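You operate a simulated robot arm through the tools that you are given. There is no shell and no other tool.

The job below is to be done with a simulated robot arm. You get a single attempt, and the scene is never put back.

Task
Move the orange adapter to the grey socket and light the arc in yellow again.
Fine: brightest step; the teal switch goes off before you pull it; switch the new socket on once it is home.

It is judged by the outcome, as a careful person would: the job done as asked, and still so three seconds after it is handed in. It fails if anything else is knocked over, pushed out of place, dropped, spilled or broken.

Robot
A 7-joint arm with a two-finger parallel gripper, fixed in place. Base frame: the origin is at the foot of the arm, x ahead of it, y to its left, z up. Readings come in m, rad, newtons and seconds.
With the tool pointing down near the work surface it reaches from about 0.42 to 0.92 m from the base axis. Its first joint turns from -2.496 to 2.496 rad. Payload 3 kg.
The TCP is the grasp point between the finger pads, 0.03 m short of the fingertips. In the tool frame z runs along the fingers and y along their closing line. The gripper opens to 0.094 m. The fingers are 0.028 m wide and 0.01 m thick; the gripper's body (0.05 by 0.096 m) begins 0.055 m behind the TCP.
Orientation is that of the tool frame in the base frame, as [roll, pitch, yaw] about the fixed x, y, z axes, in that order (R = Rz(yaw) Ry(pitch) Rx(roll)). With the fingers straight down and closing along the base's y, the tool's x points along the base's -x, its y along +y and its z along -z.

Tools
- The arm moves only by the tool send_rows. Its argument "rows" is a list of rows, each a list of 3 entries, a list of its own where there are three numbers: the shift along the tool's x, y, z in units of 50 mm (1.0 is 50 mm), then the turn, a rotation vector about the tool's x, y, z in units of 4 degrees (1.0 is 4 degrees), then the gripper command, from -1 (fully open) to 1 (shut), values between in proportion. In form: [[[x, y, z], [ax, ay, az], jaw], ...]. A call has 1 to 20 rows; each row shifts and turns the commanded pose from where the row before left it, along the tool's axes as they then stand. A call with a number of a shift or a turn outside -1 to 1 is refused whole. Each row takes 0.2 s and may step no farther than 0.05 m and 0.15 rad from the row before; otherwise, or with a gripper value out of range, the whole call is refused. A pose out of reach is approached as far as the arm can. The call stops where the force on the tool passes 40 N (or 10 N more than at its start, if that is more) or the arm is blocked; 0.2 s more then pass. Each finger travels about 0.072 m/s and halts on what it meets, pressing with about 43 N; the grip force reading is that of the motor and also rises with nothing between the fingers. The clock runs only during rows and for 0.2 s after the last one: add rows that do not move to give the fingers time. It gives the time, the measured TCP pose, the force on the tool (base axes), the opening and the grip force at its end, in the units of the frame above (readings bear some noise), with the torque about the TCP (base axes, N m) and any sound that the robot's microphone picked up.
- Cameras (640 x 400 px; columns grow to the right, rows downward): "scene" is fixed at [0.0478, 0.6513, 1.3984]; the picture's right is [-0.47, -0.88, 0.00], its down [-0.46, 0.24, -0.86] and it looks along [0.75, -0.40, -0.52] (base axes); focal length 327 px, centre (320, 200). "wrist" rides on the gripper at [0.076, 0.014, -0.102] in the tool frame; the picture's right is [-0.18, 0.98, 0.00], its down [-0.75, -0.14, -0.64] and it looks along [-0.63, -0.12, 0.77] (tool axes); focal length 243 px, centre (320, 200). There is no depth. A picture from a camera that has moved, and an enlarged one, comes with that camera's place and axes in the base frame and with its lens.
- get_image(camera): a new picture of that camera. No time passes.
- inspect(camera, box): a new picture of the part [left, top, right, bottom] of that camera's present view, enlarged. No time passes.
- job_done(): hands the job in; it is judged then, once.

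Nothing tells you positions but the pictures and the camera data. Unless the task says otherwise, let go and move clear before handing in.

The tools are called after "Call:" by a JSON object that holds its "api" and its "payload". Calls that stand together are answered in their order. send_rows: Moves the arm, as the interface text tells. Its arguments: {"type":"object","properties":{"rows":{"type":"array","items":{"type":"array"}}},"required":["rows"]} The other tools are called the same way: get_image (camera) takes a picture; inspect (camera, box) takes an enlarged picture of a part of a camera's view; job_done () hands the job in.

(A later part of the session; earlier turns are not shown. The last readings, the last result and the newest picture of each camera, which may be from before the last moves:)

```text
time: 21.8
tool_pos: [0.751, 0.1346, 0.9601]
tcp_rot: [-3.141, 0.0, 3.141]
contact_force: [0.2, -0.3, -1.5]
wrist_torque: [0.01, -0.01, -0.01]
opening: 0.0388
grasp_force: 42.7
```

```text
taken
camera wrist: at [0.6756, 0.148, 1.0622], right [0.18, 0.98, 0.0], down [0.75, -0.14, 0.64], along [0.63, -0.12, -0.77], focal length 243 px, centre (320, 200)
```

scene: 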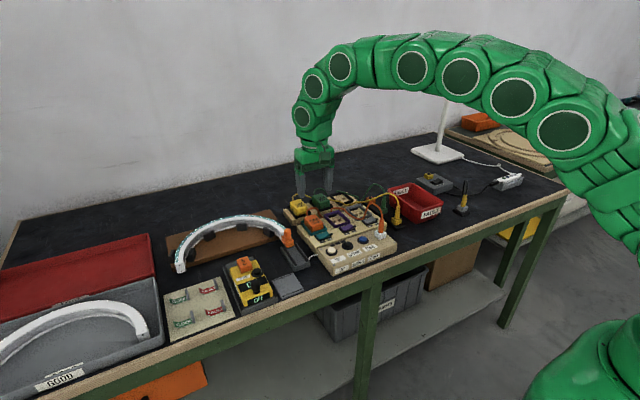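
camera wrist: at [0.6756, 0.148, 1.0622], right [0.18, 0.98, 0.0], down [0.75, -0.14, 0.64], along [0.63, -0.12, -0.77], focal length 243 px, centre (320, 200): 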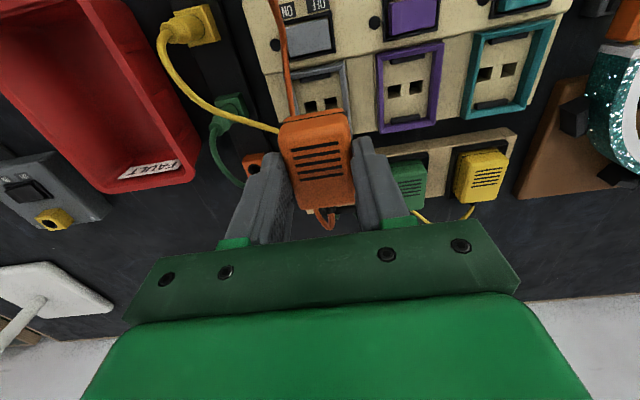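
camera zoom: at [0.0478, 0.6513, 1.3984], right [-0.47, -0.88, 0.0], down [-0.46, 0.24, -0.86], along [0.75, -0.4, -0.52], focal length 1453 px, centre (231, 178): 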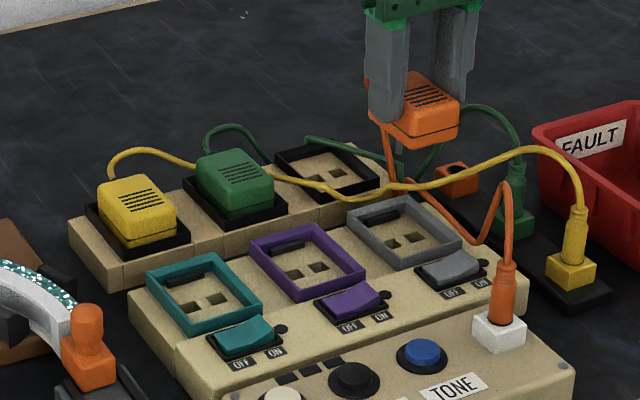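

Compared with the reference, the grey socket sits about 1 mm further +x under the adapter, so I'll correct that. First I'll check where the cord runs relative to the grey collar.

Call:
{"api": "inspect", "payload": {"camera": "scene", "box": [340, 170, 390, 220]}}

Call:
{"api": "inspect", "payload": {"camera": "wrist", "box": [230, 0, 370, 130]}}

```text
8.00 times, centred on (365, 195) of scene
camera zoom: at [0.0478, 0.6513, 1.3984], right [-0.47, -0.88, 0.0], down [-0.46, 0.24, -0.86], along [0.75, -0.4, -0.52], focal length 2616 px, centre (-40, 240)
```

zoom: 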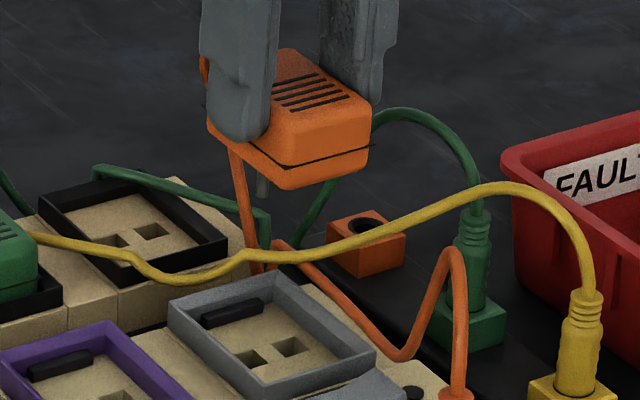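

```text
3.08 times, centred on (300, 65) of wrist
camera zoom: at [0.6756, 0.148, 1.0622], right [0.18, 0.98, 0.0], down [0.75, -0.14, 0.64], along [0.63, -0.12, -0.77], focal length 746 px, centre (382, 615)
```

zoom: 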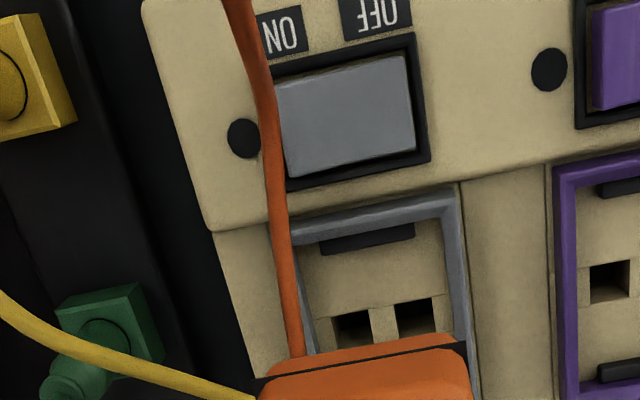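

The cord runs outside the grey collar on the −y side, so the socket itself is clear. I'll apply the 1 mm correction and come down to about 27 mm above seating for a check.

Call:
{"api": "send_rows", "payload": {"rows": [[[-0.02, 0.006, 0], [0, 0, 0], 1], [[0, 0, 0.45], [0, 0, 0], 1], [[0, 0, 0.45], [0, 0, 0], 1], [[0, 0, 0.4], [0, 0, 0], 1], [[0, 0, 0], [0, 0, 0], 1], [[0, 0, 0], [0, 0, 0], 1]]}}

Call:
{"api": "inspect", "payload": {"camera": "scene", "box": [335, 165, 395, 220]}}

Call:
{"api": "inspect", "payload": {"camera": "wrist", "box": [240, 30, 400, 160]}}

```text
time: 23.2
tool_pos: [0.7525, 0.1356, 0.8977]
tcp_rot: [-3.142, 0.0, 3.14]
contact_force: [0.4, 0.6, -1.8]
wrist_torque: [0.0, -0.01, 0.01]
opening: 0.0392
grasp_force: 43.1
```

```text
7.27 times, centred on (365, 192) of scene
camera zoom: at [0.0478, 0.6513, 1.3984], right [-0.47, -0.88, 0.0], down [-0.46, 0.24, -0.86], along [0.75, -0.4, -0.52], focal length 2378 px, centre (-7, 254)
```

zoom: 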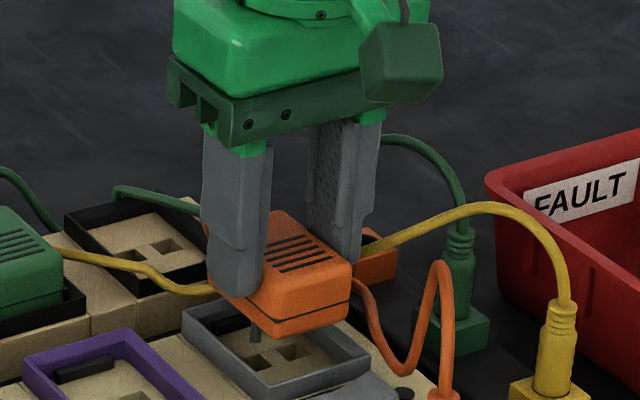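

```text
3.08 times, centred on (320, 95) of wrist
camera zoom: at [0.6769, 0.1484, 0.9982], right [0.18, 0.98, 0.0], down [0.75, -0.14, 0.64], along [0.63, -0.12, -0.77], focal length 746 px, centre (320, 523)
```

zoom: 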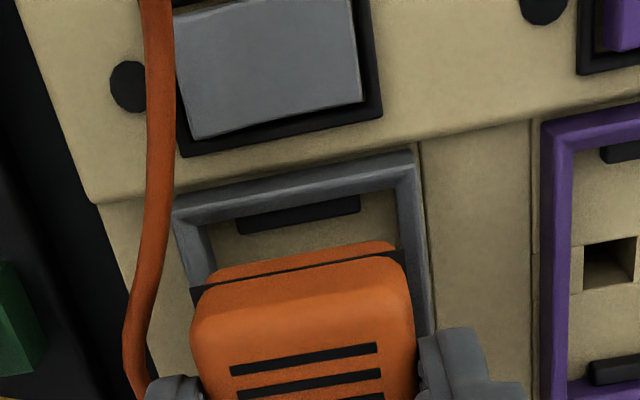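

The adapter and its pins line up over the grey socket. I'll lower it in small steps and watch the force.

Call:
{"api": "send_rows", "payload": {"rows": [[[0, 0, 0.08], [0, 0, 0], 1], [[0, 0, 0.08], [0, 0, 0], 1], [[0, 0, 0.06], [0, 0, 0], 1], [[0, 0, 0.06], [0, 0, 0], 1], [[0, 0, 0.06], [0, 0, 0], 1]]}}

Call:
{"api": "inspect", "payload": {"camera": "scene", "box": [335, 165, 395, 220]}}

Call:
{"api": "inspect", "payload": {"camera": "wrist", "box": [240, 50, 400, 180]}}

```text
time: 24.4
tool_pos: [0.7518, 0.1357, 0.8794]
tcp_rot: [3.141, 0.0, 3.14]
contact_force: [-0.2, 0.2, -0.5]
wrist_torque: [-0.01, 0.0, -0.01]
opening: 0.039
grasp_force: 43.0
```

```text
7.27 times, centred on (365, 192) of scene
camera zoom: at [0.0478, 0.6513, 1.3984], right [-0.47, -0.88, 0.0], down [-0.46, 0.24, -0.86], along [0.75, -0.4, -0.52], focal length 2378 px, centre (-7, 254)
```

zoom: 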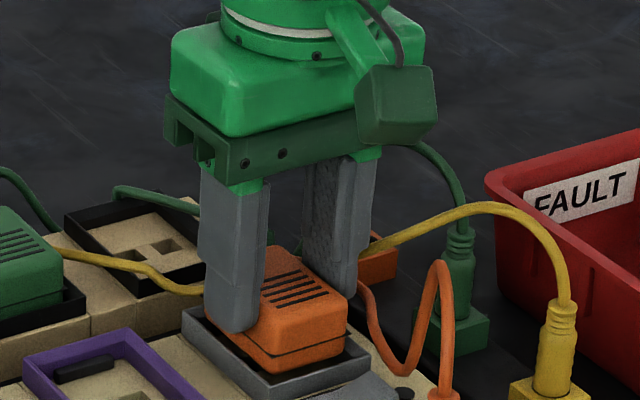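

```text
3.08 times, centred on (320, 115) of wrist
camera zoom: at [0.6769, 0.1489, 0.981], right [0.18, 0.98, 0.0], down [0.75, -0.14, 0.64], along [0.63, -0.12, -0.77], focal length 746 px, centre (320, 462)
```

zoom: 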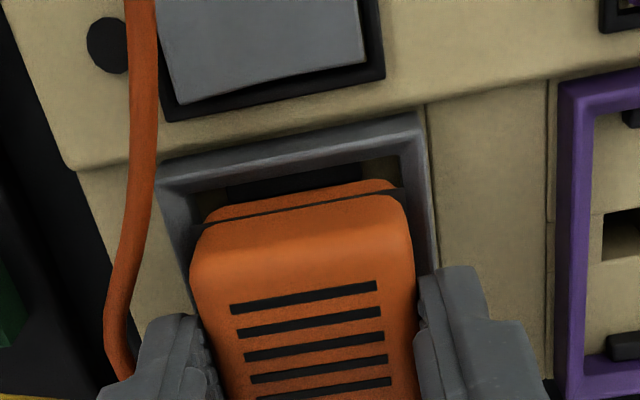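

It's going in with no resistance; about 10 mm remain. I'll continue in 2 mm steps.

Call:
{"api": "send_rows", "payload": {"rows": [[[0, 0, 0.04], [0, 0, 0], 1], [[0, 0, 0.04], [0, 0, 0], 1], [[0, 0, 0.04], [0, 0, 0], 1], [[0, 0, 0.04], [0, 0, 0], 1], [[0, 0, 0.03], [0, 0, 0], 1]]}}

Call:
{"api": "inspect", "payload": {"camera": "scene", "box": [335, 165, 395, 220]}}

Call:
{"api": "inspect", "payload": {"camera": "wrist", "box": [240, 50, 400, 180]}}

```text
time: 25.6
tool_pos: [0.7526, 0.1373, 0.8706]
tcp_rot: [3.141, 0.0, -3.141]
contact_force: [-2.0, -1.7, 4.1]
wrist_torque: [-0.03, 0.05, 0.0]
opening: 0.0392
grasp_force: 43.3
```

```text
7.27 times, centred on (365, 192) of scene
camera zoom: at [0.0478, 0.6513, 1.3984], right [-0.47, -0.88, 0.0], down [-0.46, 0.24, -0.86], along [0.75, -0.4, -0.52], focal length 2378 px, centre (-7, 254)
```

zoom: 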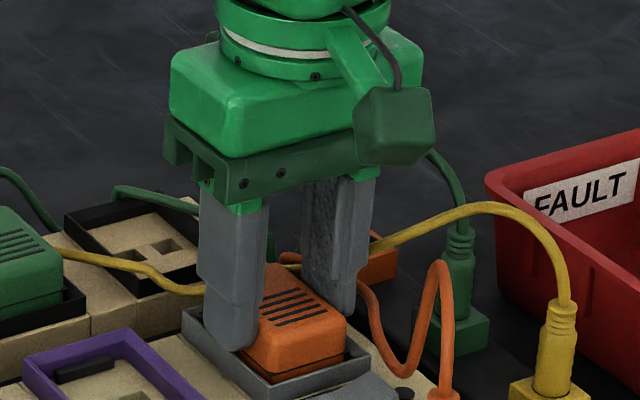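

```text
3.08 times, centred on (320, 115) of wrist
camera zoom: at [0.6765, 0.149, 0.9721], right [0.18, 0.98, 0.0], down [0.75, -0.14, 0.64], along [0.63, -0.12, -0.77], focal length 746 px, centre (320, 462)
```

zoom: 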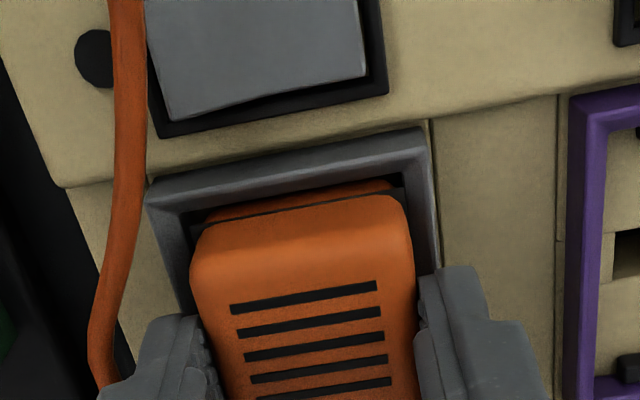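

A light contact force has appeared, so it's nearly home. I'll push gently further to be sure it bottoms out.

Call:
{"api": "send_rows", "payload": {"rows": [[[0, 0, 0.02], [0, 0, 0], 1], [[0, 0, 0.02], [0, 0, 0], 1], [[0, 0, 0.02], [0, 0, 0], 1]]}}

Call:
{"api": "inspect", "payload": {"camera": "wrist", "box": [240, 50, 400, 180]}}

```text
time: 26.4
tool_pos: [0.7518, 0.1364, 0.8685]
tcp_rot: [-3.141, 0.003, -3.14]
contact_force: [-2.4, -3.9, 32.2]
wrist_torque: [-0.11, 0.04, 0.01]
opening: 0.0393
grasp_force: 43.1
```

```text
3.08 times, centred on (320, 115) of wrist
camera zoom: at [0.6768, 0.149, 0.9697], right [0.18, 0.98, 0.0], down [0.75, -0.14, 0.64], along [0.63, -0.12, -0.76], focal length 746 px, centre (320, 462)
```

zoom: 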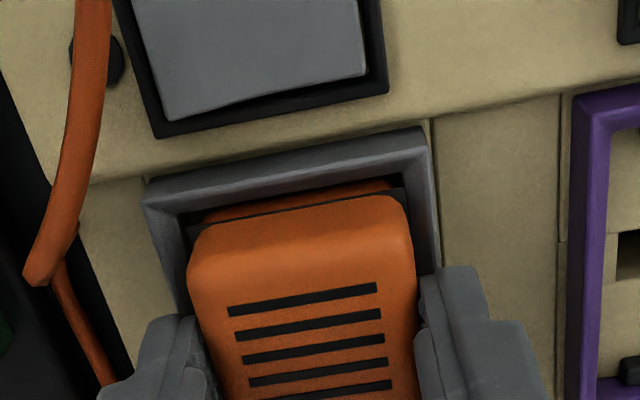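

It's firmly bottomed (32 N) at the same height as when it was seated in teal. I'll relax the push, open the fingers and rise clear.

Call:
{"api": "send_rows", "payload": {"rows": [[[0, 0, -0.03], [0, 0, 0], 1], [[0, 0, 0], [0, 0, 0], 0.5], [[0, 0, 0], [0, 0, 0], -0.1], [[0, 0, 0], [0, 0, 0], -0.25], [[0, 0, 0], [0, 0, 0], -0.25]]}}

Call:
{"api": "inspect", "payload": {"camera": "wrist", "box": [240, 50, 400, 180]}}

Call:
{"api": "inspect", "payload": {"camera": "scene", "box": [335, 165, 395, 220]}}

```text
time: 27.6
tool_pos: [0.752, 0.136, 0.8686]
tcp_rot: [3.14, 0.001, 3.141]
contact_force: [0.9, 0.2, 0.1]
wrist_torque: [0.01, 0.0, 0.02]
opening: 0.0589
grasp_force: 0.0
```

```text
3.08 times, centred on (320, 115) of wrist
camera zoom: at [0.6765, 0.1492, 0.9701], right [0.18, 0.98, 0.0], down [0.75, -0.14, 0.64], along [0.63, -0.12, -0.77], focal length 746 px, centre (320, 462)
```

zoom: 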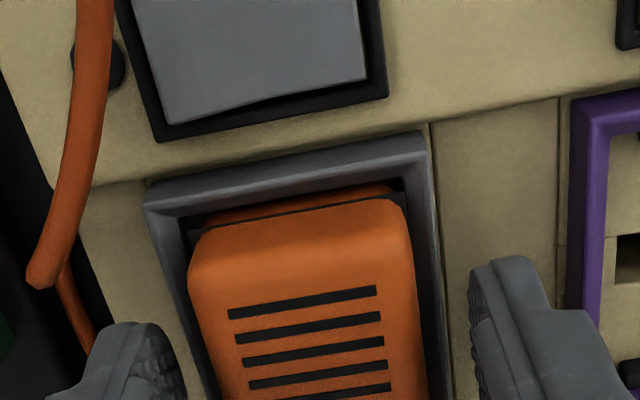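

```text
7.27 times, centred on (365, 192) of scene
camera zoom: at [0.0478, 0.6513, 1.3984], right [-0.47, -0.88, 0.0], down [-0.46, 0.24, -0.86], along [0.75, -0.4, -0.52], focal length 2378 px, centre (-7, 254)
```

zoom: 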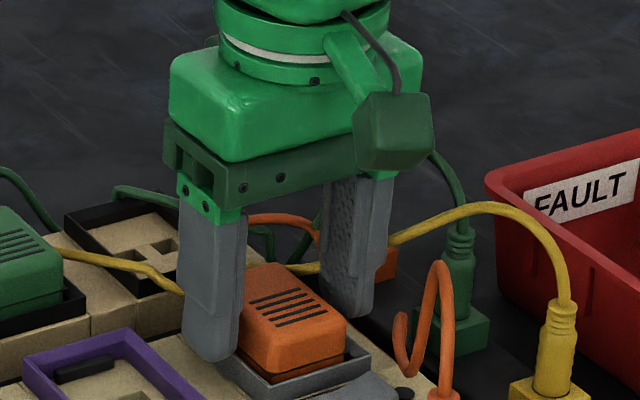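

The adapter is released and sits inside the grey collar. I'll rise straight up and check it.

Call:
{"api": "send_rows", "payload": {"rows": [[[0, 0, -0.2], [0, 0, 0], -0.25], [[0, 0, -0.5], [0, 0, 0], -0.25], [[0, 0, -0.7], [0, 0, 0], -0.25], [[0, 0, -0.7], [0, 0, 0], -0.25], [[0, 0, 0], [0, 0, 0], -0.25]]}}

Call:
{"api": "get_image", "payload": {"camera": "wrist"}}

Call:
{"api": "inspect", "payload": {"camera": "scene", "box": [290, 160, 410, 250]}}

Call:
{"api": "inspect", "payload": {"camera": "wrist", "box": [230, 0, 390, 160]}}

```text
time: 28.8
tool_pos: [0.7517, 0.1363, 0.9744]
tcp_rot: [-3.14, 0.0, 3.141]
contact_force: [0.6, -0.6, 0.1]
wrist_torque: [0.03, 0.01, -0.01]
opening: 0.0587
grasp_force: 0.1
```

```text
taken
camera wrist: at [0.676, 0.1492, 1.0757], right [0.18, 0.98, 0.0], down [0.75, -0.14, 0.64], along [0.63, -0.12, -0.77], focal length 243 px, centre (320, 200)
```

wrist: 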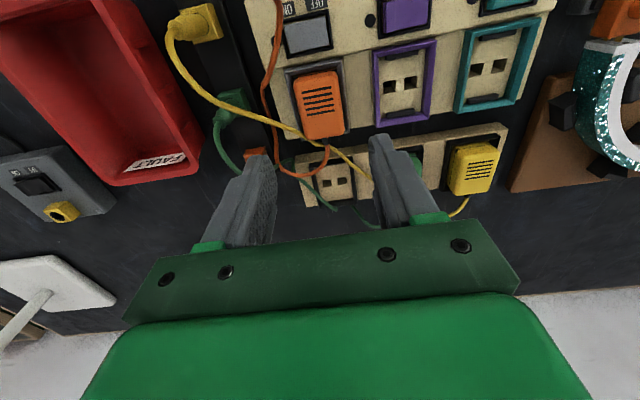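

```text
4.44 times, centred on (350, 205) of scene
camera zoom: at [0.0478, 0.6513, 1.3984], right [-0.47, -0.88, 0.0], down [-0.46, 0.24, -0.86], along [0.75, -0.4, -0.52], focal length 1453 px, centre (187, 178)
```

zoom: 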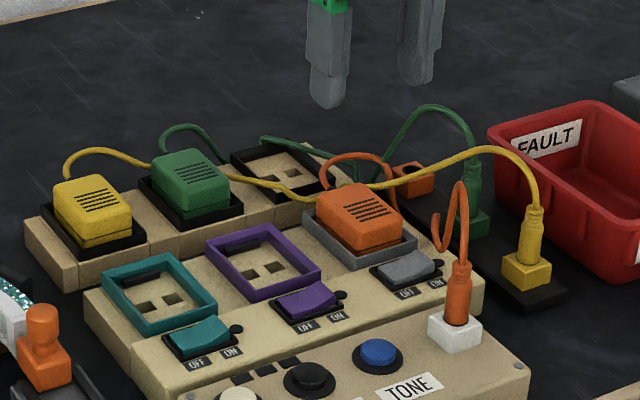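

```text
2.50 times, centred on (310, 80) of wrist
camera zoom: at [0.676, 0.1492, 1.0757], right [0.18, 0.98, 0.0], down [0.75, -0.14, 0.64], along [0.63, -0.12, -0.77], focal length 606 px, centre (345, 500)
```

zoom: 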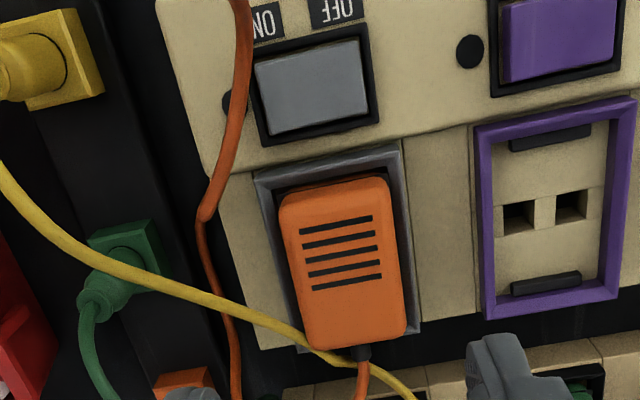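

The orange adapter sits in the grey collar just as it did in teal. Its cord now droops near the grey switch's ON end, so I'll look closely before pressing there.

Call:
{"api": "inspect", "payload": {"camera": "scene", "box": [355, 190, 405, 245]}}

Call:
{"api": "inspect", "payload": {"camera": "wrist", "box": [250, 0, 350, 90]}}

```text
7.27 times, centred on (380, 218) of scene
camera zoom: at [0.0478, 0.6513, 1.3984], right [-0.47, -0.88, 0.0], down [-0.46, 0.24, -0.86], along [0.75, -0.4, -0.52], focal length 2378 px, centre (-116, 73)
```

zoom: 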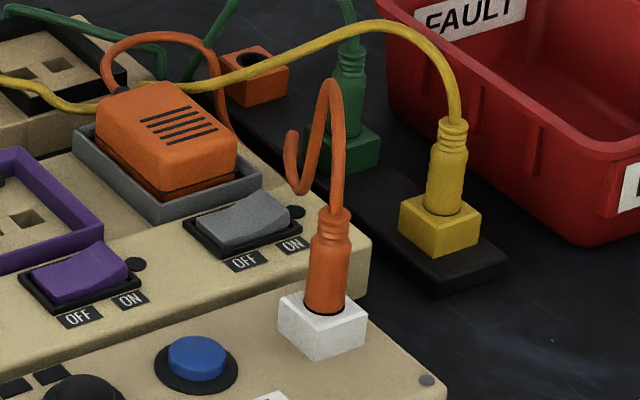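

```text
4.44 times, centred on (300, 45) of wrist
camera zoom: at [0.676, 0.1492, 1.0757], right [0.18, 0.98, 0.0], down [0.75, -0.14, 0.64], along [0.63, -0.12, -0.77], focal length 1078 px, centre (409, 889)
```

zoom: 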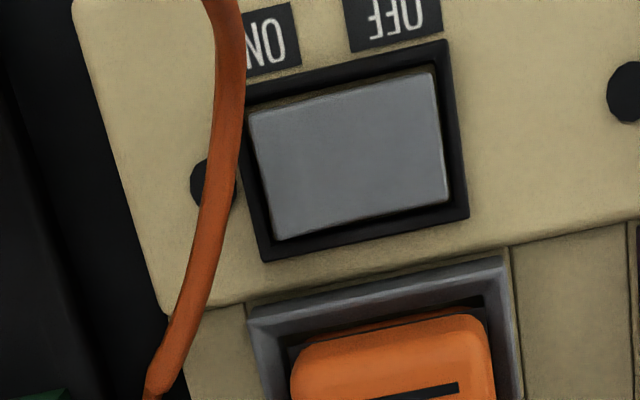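

The cord hangs just on the −y side of the grey rocker's ON end. I'll close the fingers, lean the tool as before, and come down beside the cord on the +y side.

Call:
{"api": "send_rows", "payload": {"rows": [[[0.57, 0.16, 0], [0, 0, 0], 1], [[0.56, 0.16, 0], [0, 0, 0], 1], [[0, 0, 0], [1, 0, 0], 1], [[0, 0, 0], [1, 0, 0], 1], [[0, 0, 0], [1, 0, 0], 1], [[0, 0, 0], [1, 0, 0], 1], [[0, 0, 0], [1, 0, 0], 1], [[0, 0.205, 0.564], [0, 0, 0], 1], [[0, 0.205, 0.564], [0, 0, 0], 1], [[0, 0.137, 0.376], [0, 0, 0], 1], [[0, 0, 0], [0, 0, 0], 1]]}}

Call:
{"api": "get_image", "payload": {"camera": "wrist"}}

Call:
{"api": "inspect", "payload": {"camera": "scene", "box": [330, 165, 410, 245]}}

```text
time: 31.2
tool_pos: [0.696, 0.1512, 0.8931]
tcp_rot: [-2.793, -0.001, -3.141]
contact_force: [-0.2, -0.7, 0.2]
wrist_torque: [0.0, -0.03, -0.01]
opening: 0.0
grasp_force: 32.7
```

```text
taken
camera wrist: at [0.6196, 0.1987, 0.9845], right [0.18, 0.92, -0.34], down [0.75, 0.09, 0.65], along [0.63, -0.37, -0.68], focal length 243 px, centre (320, 200)
```

wrist: 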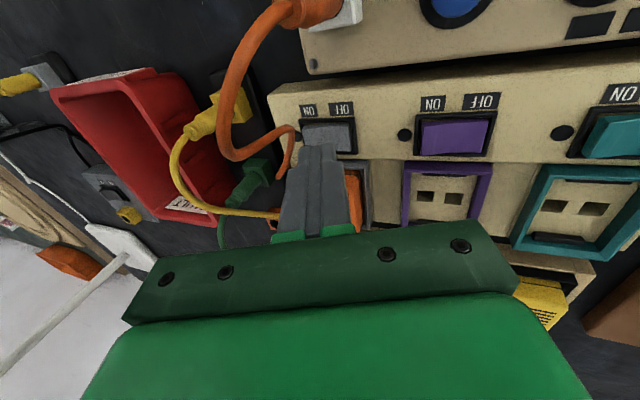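

```text
5.00 times, centred on (370, 205) of scene
camera zoom: at [0.0478, 0.6513, 1.3984], right [-0.47, -0.88, 0.0], down [-0.46, 0.24, -0.86], along [0.75, -0.4, -0.52], focal length 1635 px, centre (70, 175)
```

zoom: 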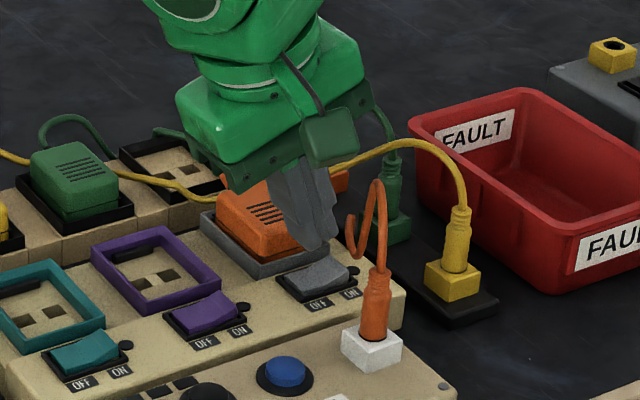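

The tip is just above the rocker on the +y side. I'll slide it to −y until its edge is over the ON half, then check.

Call:
{"api": "send_rows", "payload": {"rows": [[[0, 0.041, 0.113], [0, 0, 0], 1], [[0, -0.175, 0.064], [0, 0, 0], 1], [[0, -0.175, 0.064], [0, 0, 0], 1], [[0, -0.175, 0.064], [0, 0, 0], 1], [[0, 0, 0], [0, 0, 0], 1]]}}

Call:
{"api": "inspect", "payload": {"camera": "wrist", "box": [220, 60, 400, 200]}}

Call:
{"api": "inspect", "payload": {"camera": "scene", "box": [345, 190, 405, 245]}}

```text
time: 32.4
tool_pos: [0.6958, 0.1241, 0.8873]
tcp_rot: [-2.792, -0.002, -3.141]
contact_force: [-0.5, 0.2, 0.3]
wrist_torque: [0.02, -0.01, -0.01]
opening: 0.0
grasp_force: 32.7
```

```text
2.86 times, centred on (310, 130) of wrist
camera zoom: at [0.6198, 0.1708, 0.9779], right [0.18, 0.92, -0.34], down [0.75, 0.09, 0.65], along [0.63, -0.37, -0.68], focal length 693 px, centre (349, 400)
```

zoom: 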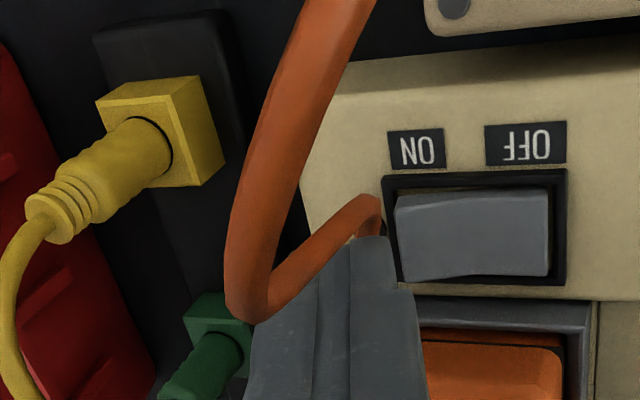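

```text
7.27 times, centred on (375, 218) of scene
camera zoom: at [0.0478, 0.6513, 1.3984], right [-0.47, -0.88, 0.0], down [-0.46, 0.24, -0.86], along [0.75, -0.4, -0.52], focal length 2378 px, centre (-80, 73)
```

zoom: 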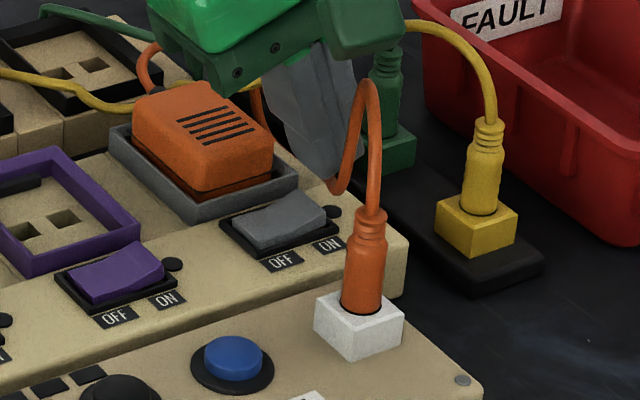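

The tip edge lines up with the rocker's ON half, but the cord passes very near the fingertip. I'll zoom in to make sure I won't pinch it.

Call:
{"api": "inspect", "payload": {"camera": "wrist", "box": [290, 110, 350, 160]}}

Call:
{"api": "inspect", "payload": {"camera": "scene", "box": [365, 195, 395, 225]}}

```text
8.00 times, centred on (320, 135) of wrist
camera zoom: at [0.6198, 0.1708, 0.9779], right [0.18, 0.92, -0.34], down [0.75, 0.09, 0.65], along [0.63, -0.37, -0.68], focal length 1941 px, centre (320, 720)
```

zoom: 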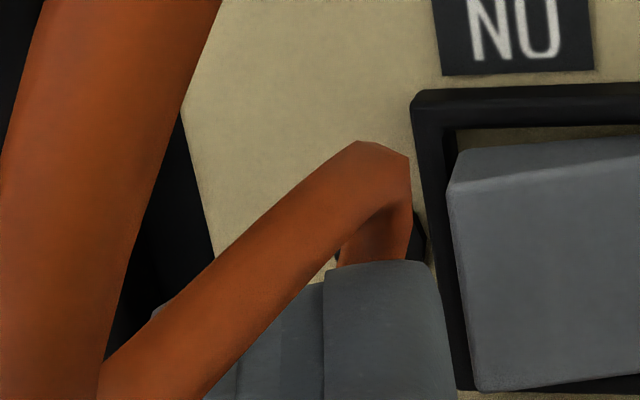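

```text
13.33 times, centred on (380, 210) of scene
camera zoom: at [0.0478, 0.6513, 1.3984], right [-0.47, -0.88, 0.0], down [-0.46, 0.24, -0.86], along [0.75, -0.4, -0.52], focal length 4360 px, centre (-480, 67)
```

zoom: 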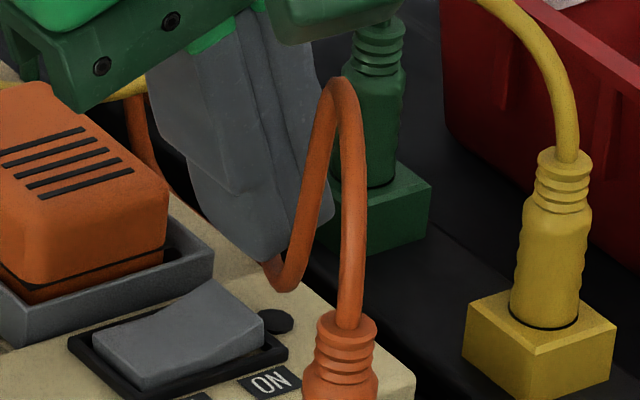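

The cord is lying just beneath the fingertip, so pressing here would pinch it. I'll lift off, swap to a 12° lean the other way, and come down at the middle of the rocker so the tip's leading edge sweeps the slack cord aside.

Call:
{"api": "send_rows", "payload": {"rows": [[[0, -0.171, -0.47], [0, 0, 0], 1], [[0, 0.329, -0.12], [0, 0, 0], 1], [[0, 0, 0], [-1, 0, 0], 1], [[0, 0, 0], [-1, 0, 0], 1], [[0, 0, 0], [-1, 0, 0], 1], [[0, 0, 0], [-1, 0, 0], 1], [[0, 0, 0], [-1, 0, 0], 1], [[0, 0, 0], [-1, 0, 0], 1], [[0, 0, 0], [-1, 0, 0], 1], [[0, 0, 0], [-1, 0, 0], 1], [[0, 0, 0], [0, 0, 0], 1]]}}

Call:
{"api": "get_image", "payload": {"camera": "wrist"}}

Call:
{"api": "inspect", "payload": {"camera": "scene", "box": [345, 185, 405, 245]}}

```text
time: 34.8
tool_pos: [0.6955, 0.1406, 0.9112]
tcp_rot: [2.932, -0.001, 3.141]
contact_force: [-0.1, -0.3, 0.4]
wrist_torque: [0.02, -0.03, 0.0]
opening: 0.0002
grasp_force: 32.9
```

```text
taken
camera wrist: at [0.6199, 0.1326, 1.0144], right [0.18, 0.96, 0.21], down [0.75, -0.27, 0.6], along [0.63, 0.04, -0.77], focal length 243 px, centre (320, 200)
```

wrist: 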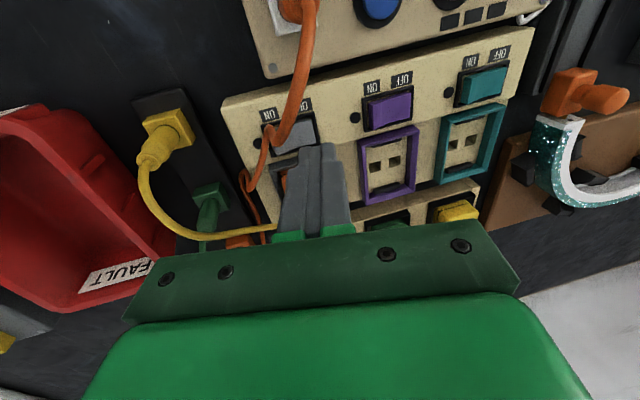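

```text
6.67 times, centred on (375, 215) of scene
camera zoom: at [0.0478, 0.6513, 1.3984], right [-0.47, -0.88, 0.0], down [-0.46, 0.24, -0.86], along [0.75, -0.4, -0.52], focal length 2180 px, centre (-47, 100)
```

zoom: 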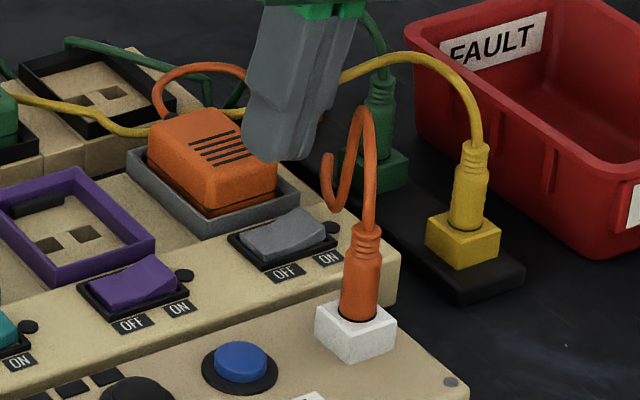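

Call:
{"api": "inspect", "payload": {"camera": "wrist", "box": [230, 80, 360, 200]}}

Call:
{"api": "inspect", "payload": {"camera": "scene", "box": [365, 195, 400, 230]}}

```text
3.33 times, centred on (295, 140) of wrist
camera zoom: at [0.6199, 0.1326, 1.0144], right [0.18, 0.96, 0.21], down [0.75, -0.27, 0.6], along [0.63, 0.04, -0.77], focal length 809 px, centre (403, 400)
```

zoom: 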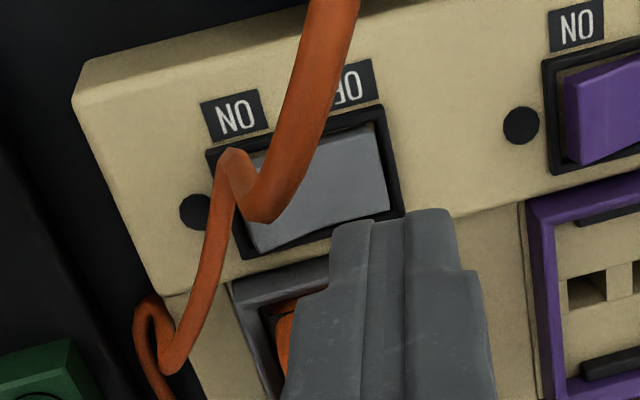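

```text
11.43 times, centred on (382, 212) of scene
camera zoom: at [0.0478, 0.6513, 1.3984], right [-0.47, -0.88, 0.0], down [-0.46, 0.24, -0.86], along [0.75, -0.4, -0.52], focal length 3737 px, centre (-394, 57)
```

zoom: 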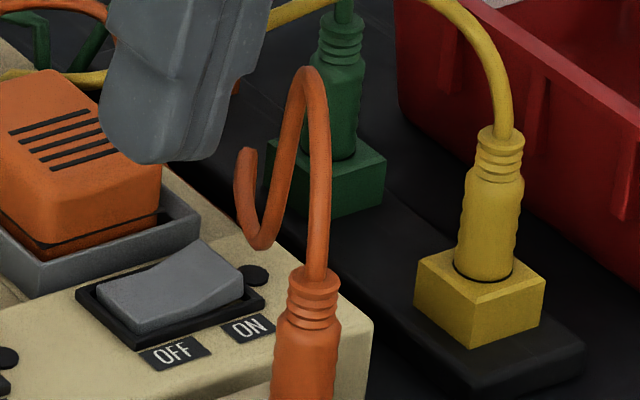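

The cord makes a low bend just above the rocker's ON end. I'll descend on its +y side to just above the rocker surface, then sweep slowly toward −y to push the cord aside.

Call:
{"api": "send_rows", "payload": {"rows": [[[0, -0.0385, 0.181], [0, 0, 0], 1], [[0, -0.0385, 0.181], [0, 0, 0], 1], [[0, -0.0385, 0.181], [0, 0, 0], 1], [[0, -0.0385, 0.181], [0, 0, 0], 1], [[0, 0, 0], [0, 0, 0], 1]]}}

Call:
{"api": "inspect", "payload": {"camera": "wrist", "box": [230, 80, 360, 200]}}

Call:
{"api": "inspect", "payload": {"camera": "scene", "box": [360, 190, 400, 230]}}

```text
time: 36.0
tool_pos: [0.6948, 0.1414, 0.8757]
tcp_rot: [2.933, 0.0, -3.141]
contact_force: [0.0, -0.2, 0.1]
wrist_torque: [-0.04, 0.01, -0.01]
opening: 0.0002
grasp_force: 32.7
```

```text
3.33 times, centred on (295, 140) of wrist
camera zoom: at [0.6198, 0.1322, 0.9778], right [0.18, 0.96, 0.2], down [0.75, -0.27, 0.6], along [0.63, 0.04, -0.77], focal length 809 px, centre (403, 400)
```

zoom: 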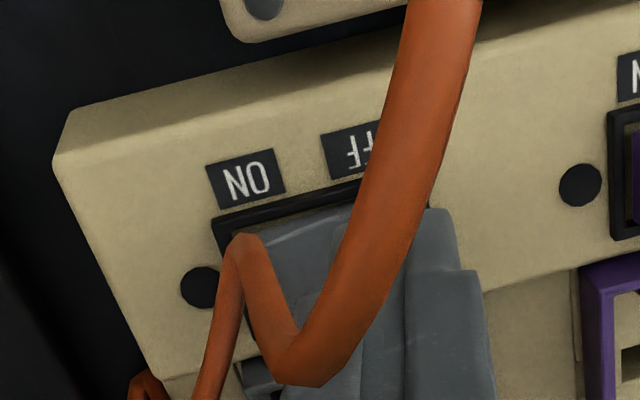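

```text
10.00 times, centred on (380, 210) of scene
camera zoom: at [0.0478, 0.6513, 1.3984], right [-0.47, -0.88, 0.0], down [-0.46, 0.24, -0.86], along [0.75, -0.4, -0.52], focal length 3270 px, centre (-280, 100)
```

zoom: 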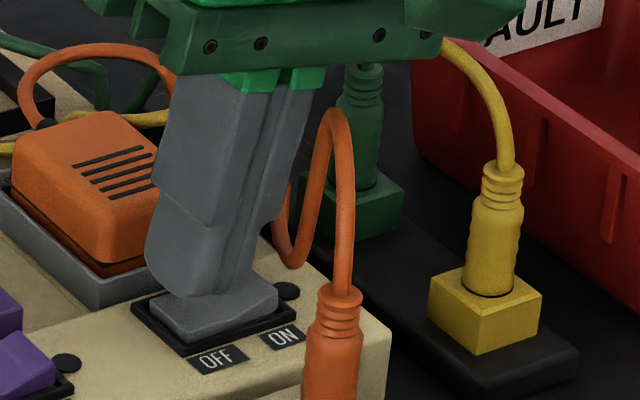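

The cord is now entirely on the −y side of the finger and not beneath it. I'll sweep 15 mm toward −y to place the edge over the ON half.

Call:
{"api": "send_rows", "payload": {"rows": [[[0, -0.0733, -0.0156], [0, 0, 0], 1], [[0, -0.0733, -0.0156], [0, 0, 0], 1], [[0, -0.0733, -0.0156], [0, 0, 0], 1], [[0, -0.0733, -0.0156], [0, 0, 0], 1], [[0, 0, 0], [0, 0, 0], 1]]}}

Call:
{"api": "inspect", "payload": {"camera": "wrist", "box": [230, 80, 360, 200]}}

Call:
{"api": "inspect", "payload": {"camera": "scene", "box": [360, 190, 400, 230]}}

```text
time: 37.2
tool_pos: [0.6959, 0.1248, 0.8747]
tcp_rot: [2.932, 0.0, 3.141]
contact_force: [0.0, -0.4, -0.6]
wrist_torque: [0.0, 0.02, 0.02]
opening: 0.0002
grasp_force: 32.7
```

```text
3.33 times, centred on (295, 140) of wrist
camera zoom: at [0.6197, 0.1169, 0.9776], right [0.18, 0.96, 0.2], down [0.75, -0.27, 0.6], along [0.63, 0.04, -0.77], focal length 809 px, centre (403, 400)
```

zoom: 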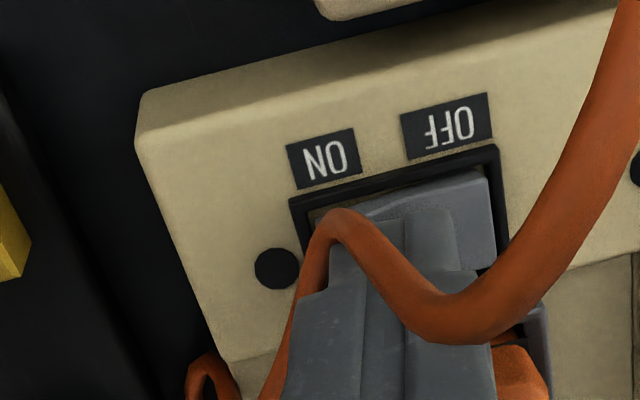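

```text
10.00 times, centred on (380, 210) of scene
camera zoom: at [0.0478, 0.6513, 1.3984], right [-0.47, -0.88, 0.0], down [-0.46, 0.24, -0.86], along [0.75, -0.4, -0.52], focal length 3270 px, centre (-280, 100)
```

zoom: 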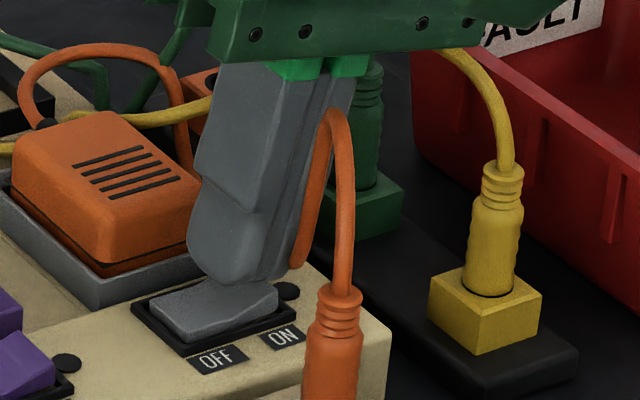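

The cord wraps around the finger's side but is not under the tip, and the edge is over the ON half. I'll press down in small steps.

Call:
{"api": "send_rows", "payload": {"rows": [[[0, -0.00624, 0.0293], [0, 0, 0], 1], [[0, -0.00624, 0.0293], [0, 0, 0], 1], [[0, -0.00624, 0.0293], [0, 0, 0], 1], [[0, -0.00624, 0.0293], [0, 0, 0], 1]]}}

Call:
{"api": "inspect", "payload": {"camera": "wrist", "box": [230, 80, 360, 200]}}

Call:
{"api": "inspect", "payload": {"camera": "scene", "box": [300, 190, 400, 260]}}

```text
time: 38.2
tool_pos: [0.6951, 0.1261, 0.87]
tcp_rot: [2.932, 0.0, -3.141]
contact_force: [0.1, -1.6, 2.6]
wrist_torque: [-0.03, -0.01, 0.06]
opening: 0.0002
grasp_force: 33.0
```

```text
3.33 times, centred on (295, 140) of wrist
camera zoom: at [0.62, 0.1175, 0.9719], right [0.18, 0.96, 0.2], down [0.75, -0.27, 0.6], along [0.63, 0.04, -0.77], focal length 809 px, centre (403, 400)
```

zoom: 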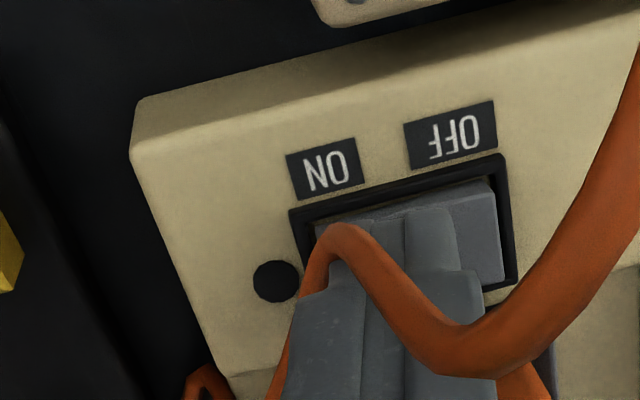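

```text
5.71 times, centred on (350, 225) of scene
camera zoom: at [0.0478, 0.6513, 1.3984], right [-0.47, -0.88, 0.0], down [-0.46, 0.24, -0.86], along [0.75, -0.4, -0.52], focal length 1869 px, centre (149, 57)
```

zoom: 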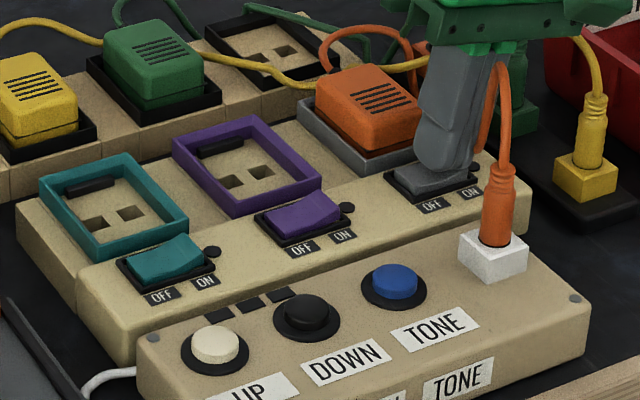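

Contact is just beginning. I'll keep pressing in 1 mm steps.

Call:
{"api": "send_rows", "payload": {"rows": [[[0, -0.00416, 0.0196], [0, 0, 0], 1], [[0, -0.00416, 0.0196], [0, 0, 0], 1], [[0, -0.00416, 0.0196], [0, 0, 0], 1]]}}

Call:
{"api": "inspect", "payload": {"camera": "scene", "box": [300, 190, 400, 260]}}

```text
time: 39.0
tool_pos: [0.6961, 0.1263, 0.8665]
tcp_rot: [2.933, -0.001, 3.141]
contact_force: [-8.2, 0.2, 17.5]
wrist_torque: [-0.06, 0.24, -0.02]
opening: 0.0
grasp_force: 33.3
heard: click
```

```text
5.71 times, centred on (350, 225) of scene
camera zoom: at [0.0478, 0.6513, 1.3984], right [-0.47, -0.88, 0.0], down [-0.46, 0.24, -0.86], along [0.75, -0.4, -0.52], focal length 1869 px, centre (149, 57)
```

zoom: 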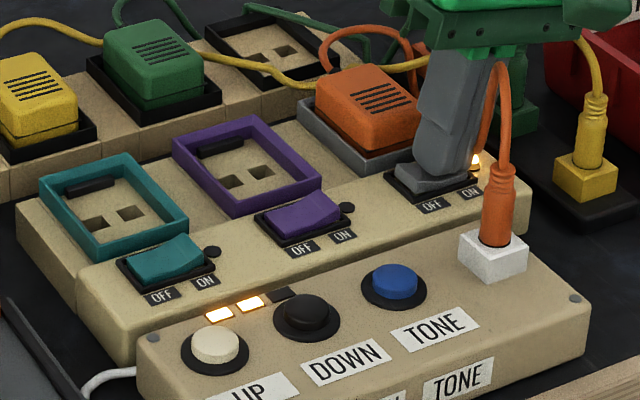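

A click was heard, the grey lamp lit and the control box woke up at level 2 of 3. I'll lift straight up and look at the arc's colour.

Call:
{"api": "send_rows", "payload": {"rows": [[[0, 0.069, -0.326], [0, 0, 0], 1], [[0, 0.139, -0.652], [0, 0, 0], 1], [[0, 0.139, -0.652], [0, 0, 0], 1], [[0, 0.069, -0.326], [0, 0, 0], 1], [[0, 0, 0], [0, 0, 0], 1]]}}

Call:
{"api": "get_image", "payload": {"camera": "scene"}}

Call:
{"api": "inspect", "payload": {"camera": "scene", "box": [160, 195, 320, 295]}}

Call:
{"api": "inspect", "payload": {"camera": "scene", "box": [300, 180, 410, 260]}}

```text
time: 40.2
tool_pos: [0.6964, 0.1259, 0.9674]
tcp_rot: [2.933, 0.0, -3.141]
contact_force: [0.1, -0.2, -0.2]
wrist_torque: [-0.01, 0.01, 0.01]
opening: 0.0
grasp_force: 33.1
```

```text
taken
```

scene: 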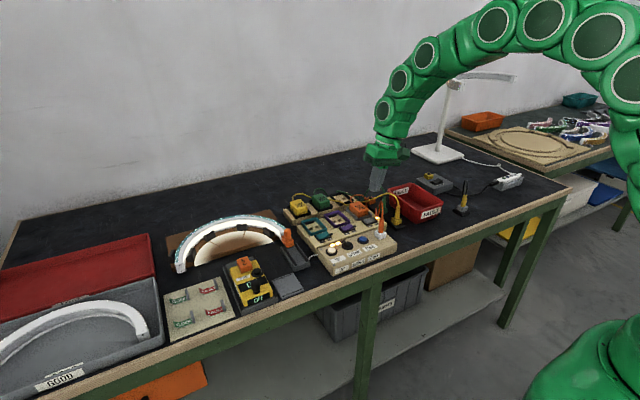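

```text
4.00 times, centred on (240, 245) of scene
camera zoom: at [0.0478, 0.6513, 1.3984], right [-0.47, -0.88, 0.0], down [-0.46, 0.24, -0.86], along [0.75, -0.4, -0.52], focal length 1308 px, centre (640, 20)
```

zoom: 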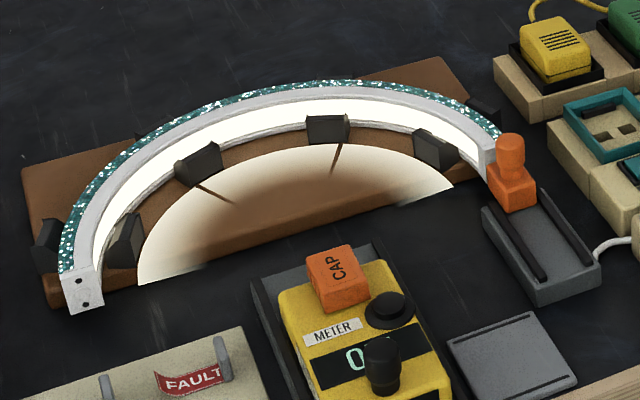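

```text
5.00 times, centred on (355, 220) of scene
camera zoom: at [0.0478, 0.6513, 1.3984], right [-0.47, -0.88, 0.0], down [-0.46, 0.24, -0.86], along [0.75, -0.4, -0.52], focal length 1635 px, centre (145, 100)
```

zoom: 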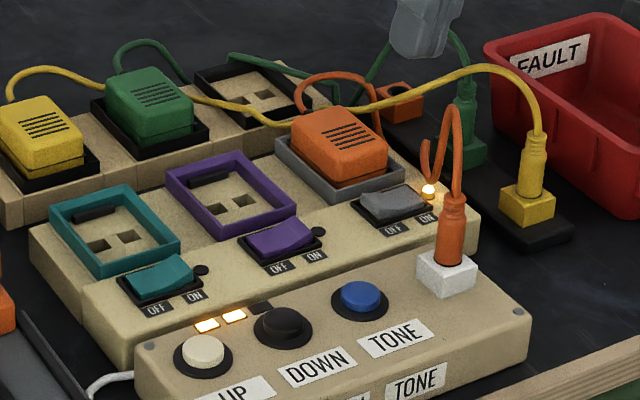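

The arc is lit white at level 2, so it needs TONE pressed until yellow and UP until brightest. I'll lean the tool away from the orange plug and hover above the blue TONE button at about (0.6255, 0.208, 0.838).

Call:
{"api": "send_rows", "payload": {"rows": [[[0, 0, 0], [1, 0, 0], 1], [[0, 0, 0], [1, 0, 0], 1], [[0, 0, 0], [1, 0, 0], 1], [[0, 0, 0], [1, 0, 0], 1], [[0, 0, 0], [1, 0, 0], 1], [[0, 0, 0], [1, 0, 0], 1], [[0, 0.7825, -0.1663], [0, 0, 0], 1], [[0, 0.7825, -0.1663], [0, 0, 0], 1], [[0.709, 0, 0], [0, 0, 0], 1], [[0.709, 0, 0], [0, 0, 0], 1], [[0, 0.104, 0.489], [0, 0, 0], 1], [[0, 0.104, 0.489], [0, 0, 0], 1], [[0, 0, 0], [0, 0, 0], 1]]}}

Call:
{"api": "get_image", "payload": {"camera": "wrist"}}

Call:
{"api": "inspect", "payload": {"camera": "scene", "box": [310, 180, 410, 260]}}

```text
time: 43.0
tool_pos: [0.6258, 0.207, 0.9163]
tcp_rot: [-2.93, -0.001, 3.141]
contact_force: [1.0, -0.1, -0.2]
wrist_torque: [0.01, 0.0, 0.01]
opening: 0.0001
grasp_force: 32.7
```

```text
taken
camera wrist: at [0.5492, 0.2407, 1.0135], right [0.18, 0.96, -0.2], down [0.75, 0.0, 0.66], along [0.63, -0.28, -0.73], focal length 243 px, centre (320, 200)
```

wrist: 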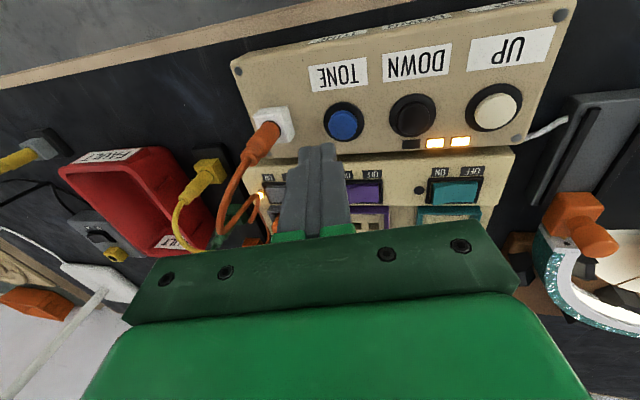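

```text
5.00 times, centred on (360, 220) of scene
camera zoom: at [0.0478, 0.6513, 1.3984], right [-0.47, -0.88, 0.0], down [-0.46, 0.24, -0.86], along [0.75, -0.4, -0.52], focal length 1635 px, centre (120, 100)
```

zoom: 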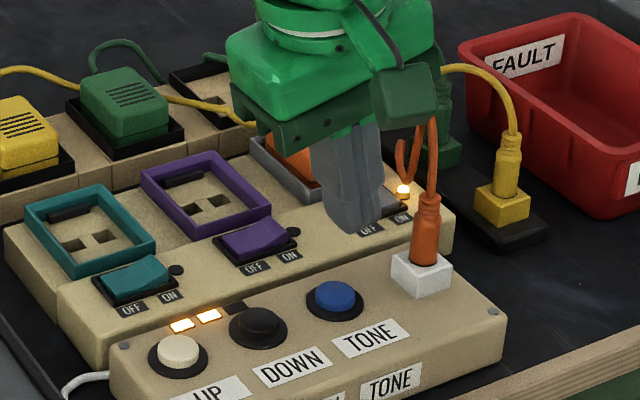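

The tip edge projects right onto the TONE button. I'll descend and press it gently.

Call:
{"api": "send_rows", "payload": {"rows": [[[0, 0.0728, 0.3423], [0, 0, 0], 1], [[0, 0.0728, 0.3423], [0, 0, 0], 1], [[0, 0.0083, 0.0391], [0, 0, 0], 1], [[0, 0.0083, 0.0391], [0, 0, 0], 1], [[0, 0.0083, 0.0391], [0, 0, 0], 1], [[0, 0.0083, 0.0391], [0, 0, 0], 1]]}}

Call:
{"api": "inspect", "payload": {"camera": "wrist", "box": [250, 70, 430, 200]}}

Call:
{"api": "inspect", "payload": {"camera": "scene", "box": [310, 190, 410, 270]}}

```text
time: 44.4
tool_pos: [0.6245, 0.2063, 0.8735]
tcp_rot: [-2.934, -0.001, 3.139]
contact_force: [0.5, -0.5, 0.2]
wrist_torque: [0.03, 0.0, 0.0]
opening: 0.0
grasp_force: 32.6
```

```text
3.08 times, centred on (340, 135) of wrist
camera zoom: at [0.5492, 0.2404, 0.97], right [0.18, 0.96, -0.2], down [0.75, 0.0, 0.66], along [0.63, -0.28, -0.73], focal length 746 px, centre (258, 400)
```

zoom: 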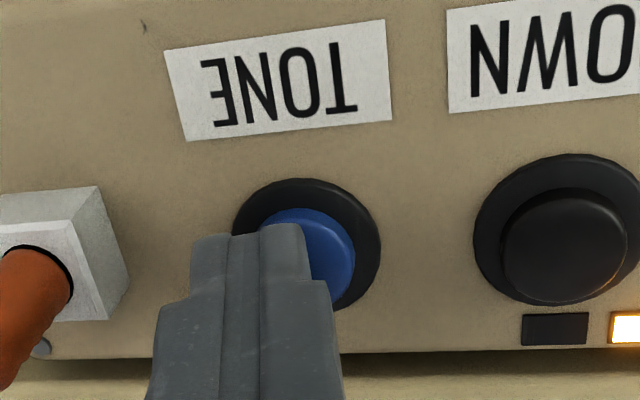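

```text
5.00 times, centred on (360, 230) of scene
camera zoom: at [0.0478, 0.6513, 1.3984], right [-0.47, -0.88, 0.0], down [-0.46, 0.24, -0.86], along [0.75, -0.4, -0.52], focal length 1635 px, centre (120, 50)
```

zoom: 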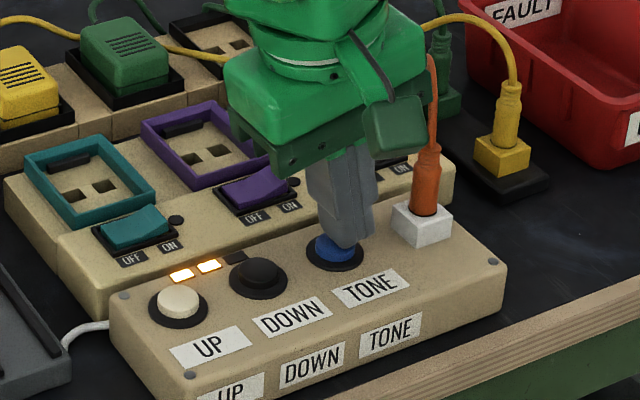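

Almost touching. I'll press in 1 mm steps until something responds.

Call:
{"api": "send_rows", "payload": {"rows": [[[0, 0.0083, 0.0391], [0, 0, 0], 1], [[0, 0.00416, 0.0196], [0, 0, 0], 1], [[0, 0.00416, 0.0196], [0, 0, 0], 1]]}}

Call:
{"api": "inspect", "payload": {"camera": "scene", "box": [160, 195, 320, 295]}}

```text
time: 45.2
tool_pos: [0.6241, 0.2067, 0.8698]
tcp_rot: [-2.933, 0.001, -3.141]
contact_force: [0.0, 0.6, 4.0]
wrist_torque: [0.04, -0.03, -0.04]
opening: 0.0001
grasp_force: 32.9
heard: click
```

```text
4.00 times, centred on (240, 245) of scene
camera zoom: at [0.0478, 0.6513, 1.3984], right [-0.47, -0.88, 0.0], down [-0.46, 0.24, -0.86], along [0.75, -0.4, -0.52], focal length 1308 px, centre (640, 20)
```

zoom: 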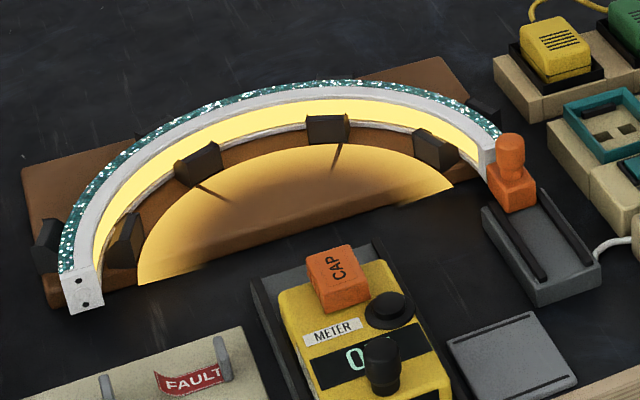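

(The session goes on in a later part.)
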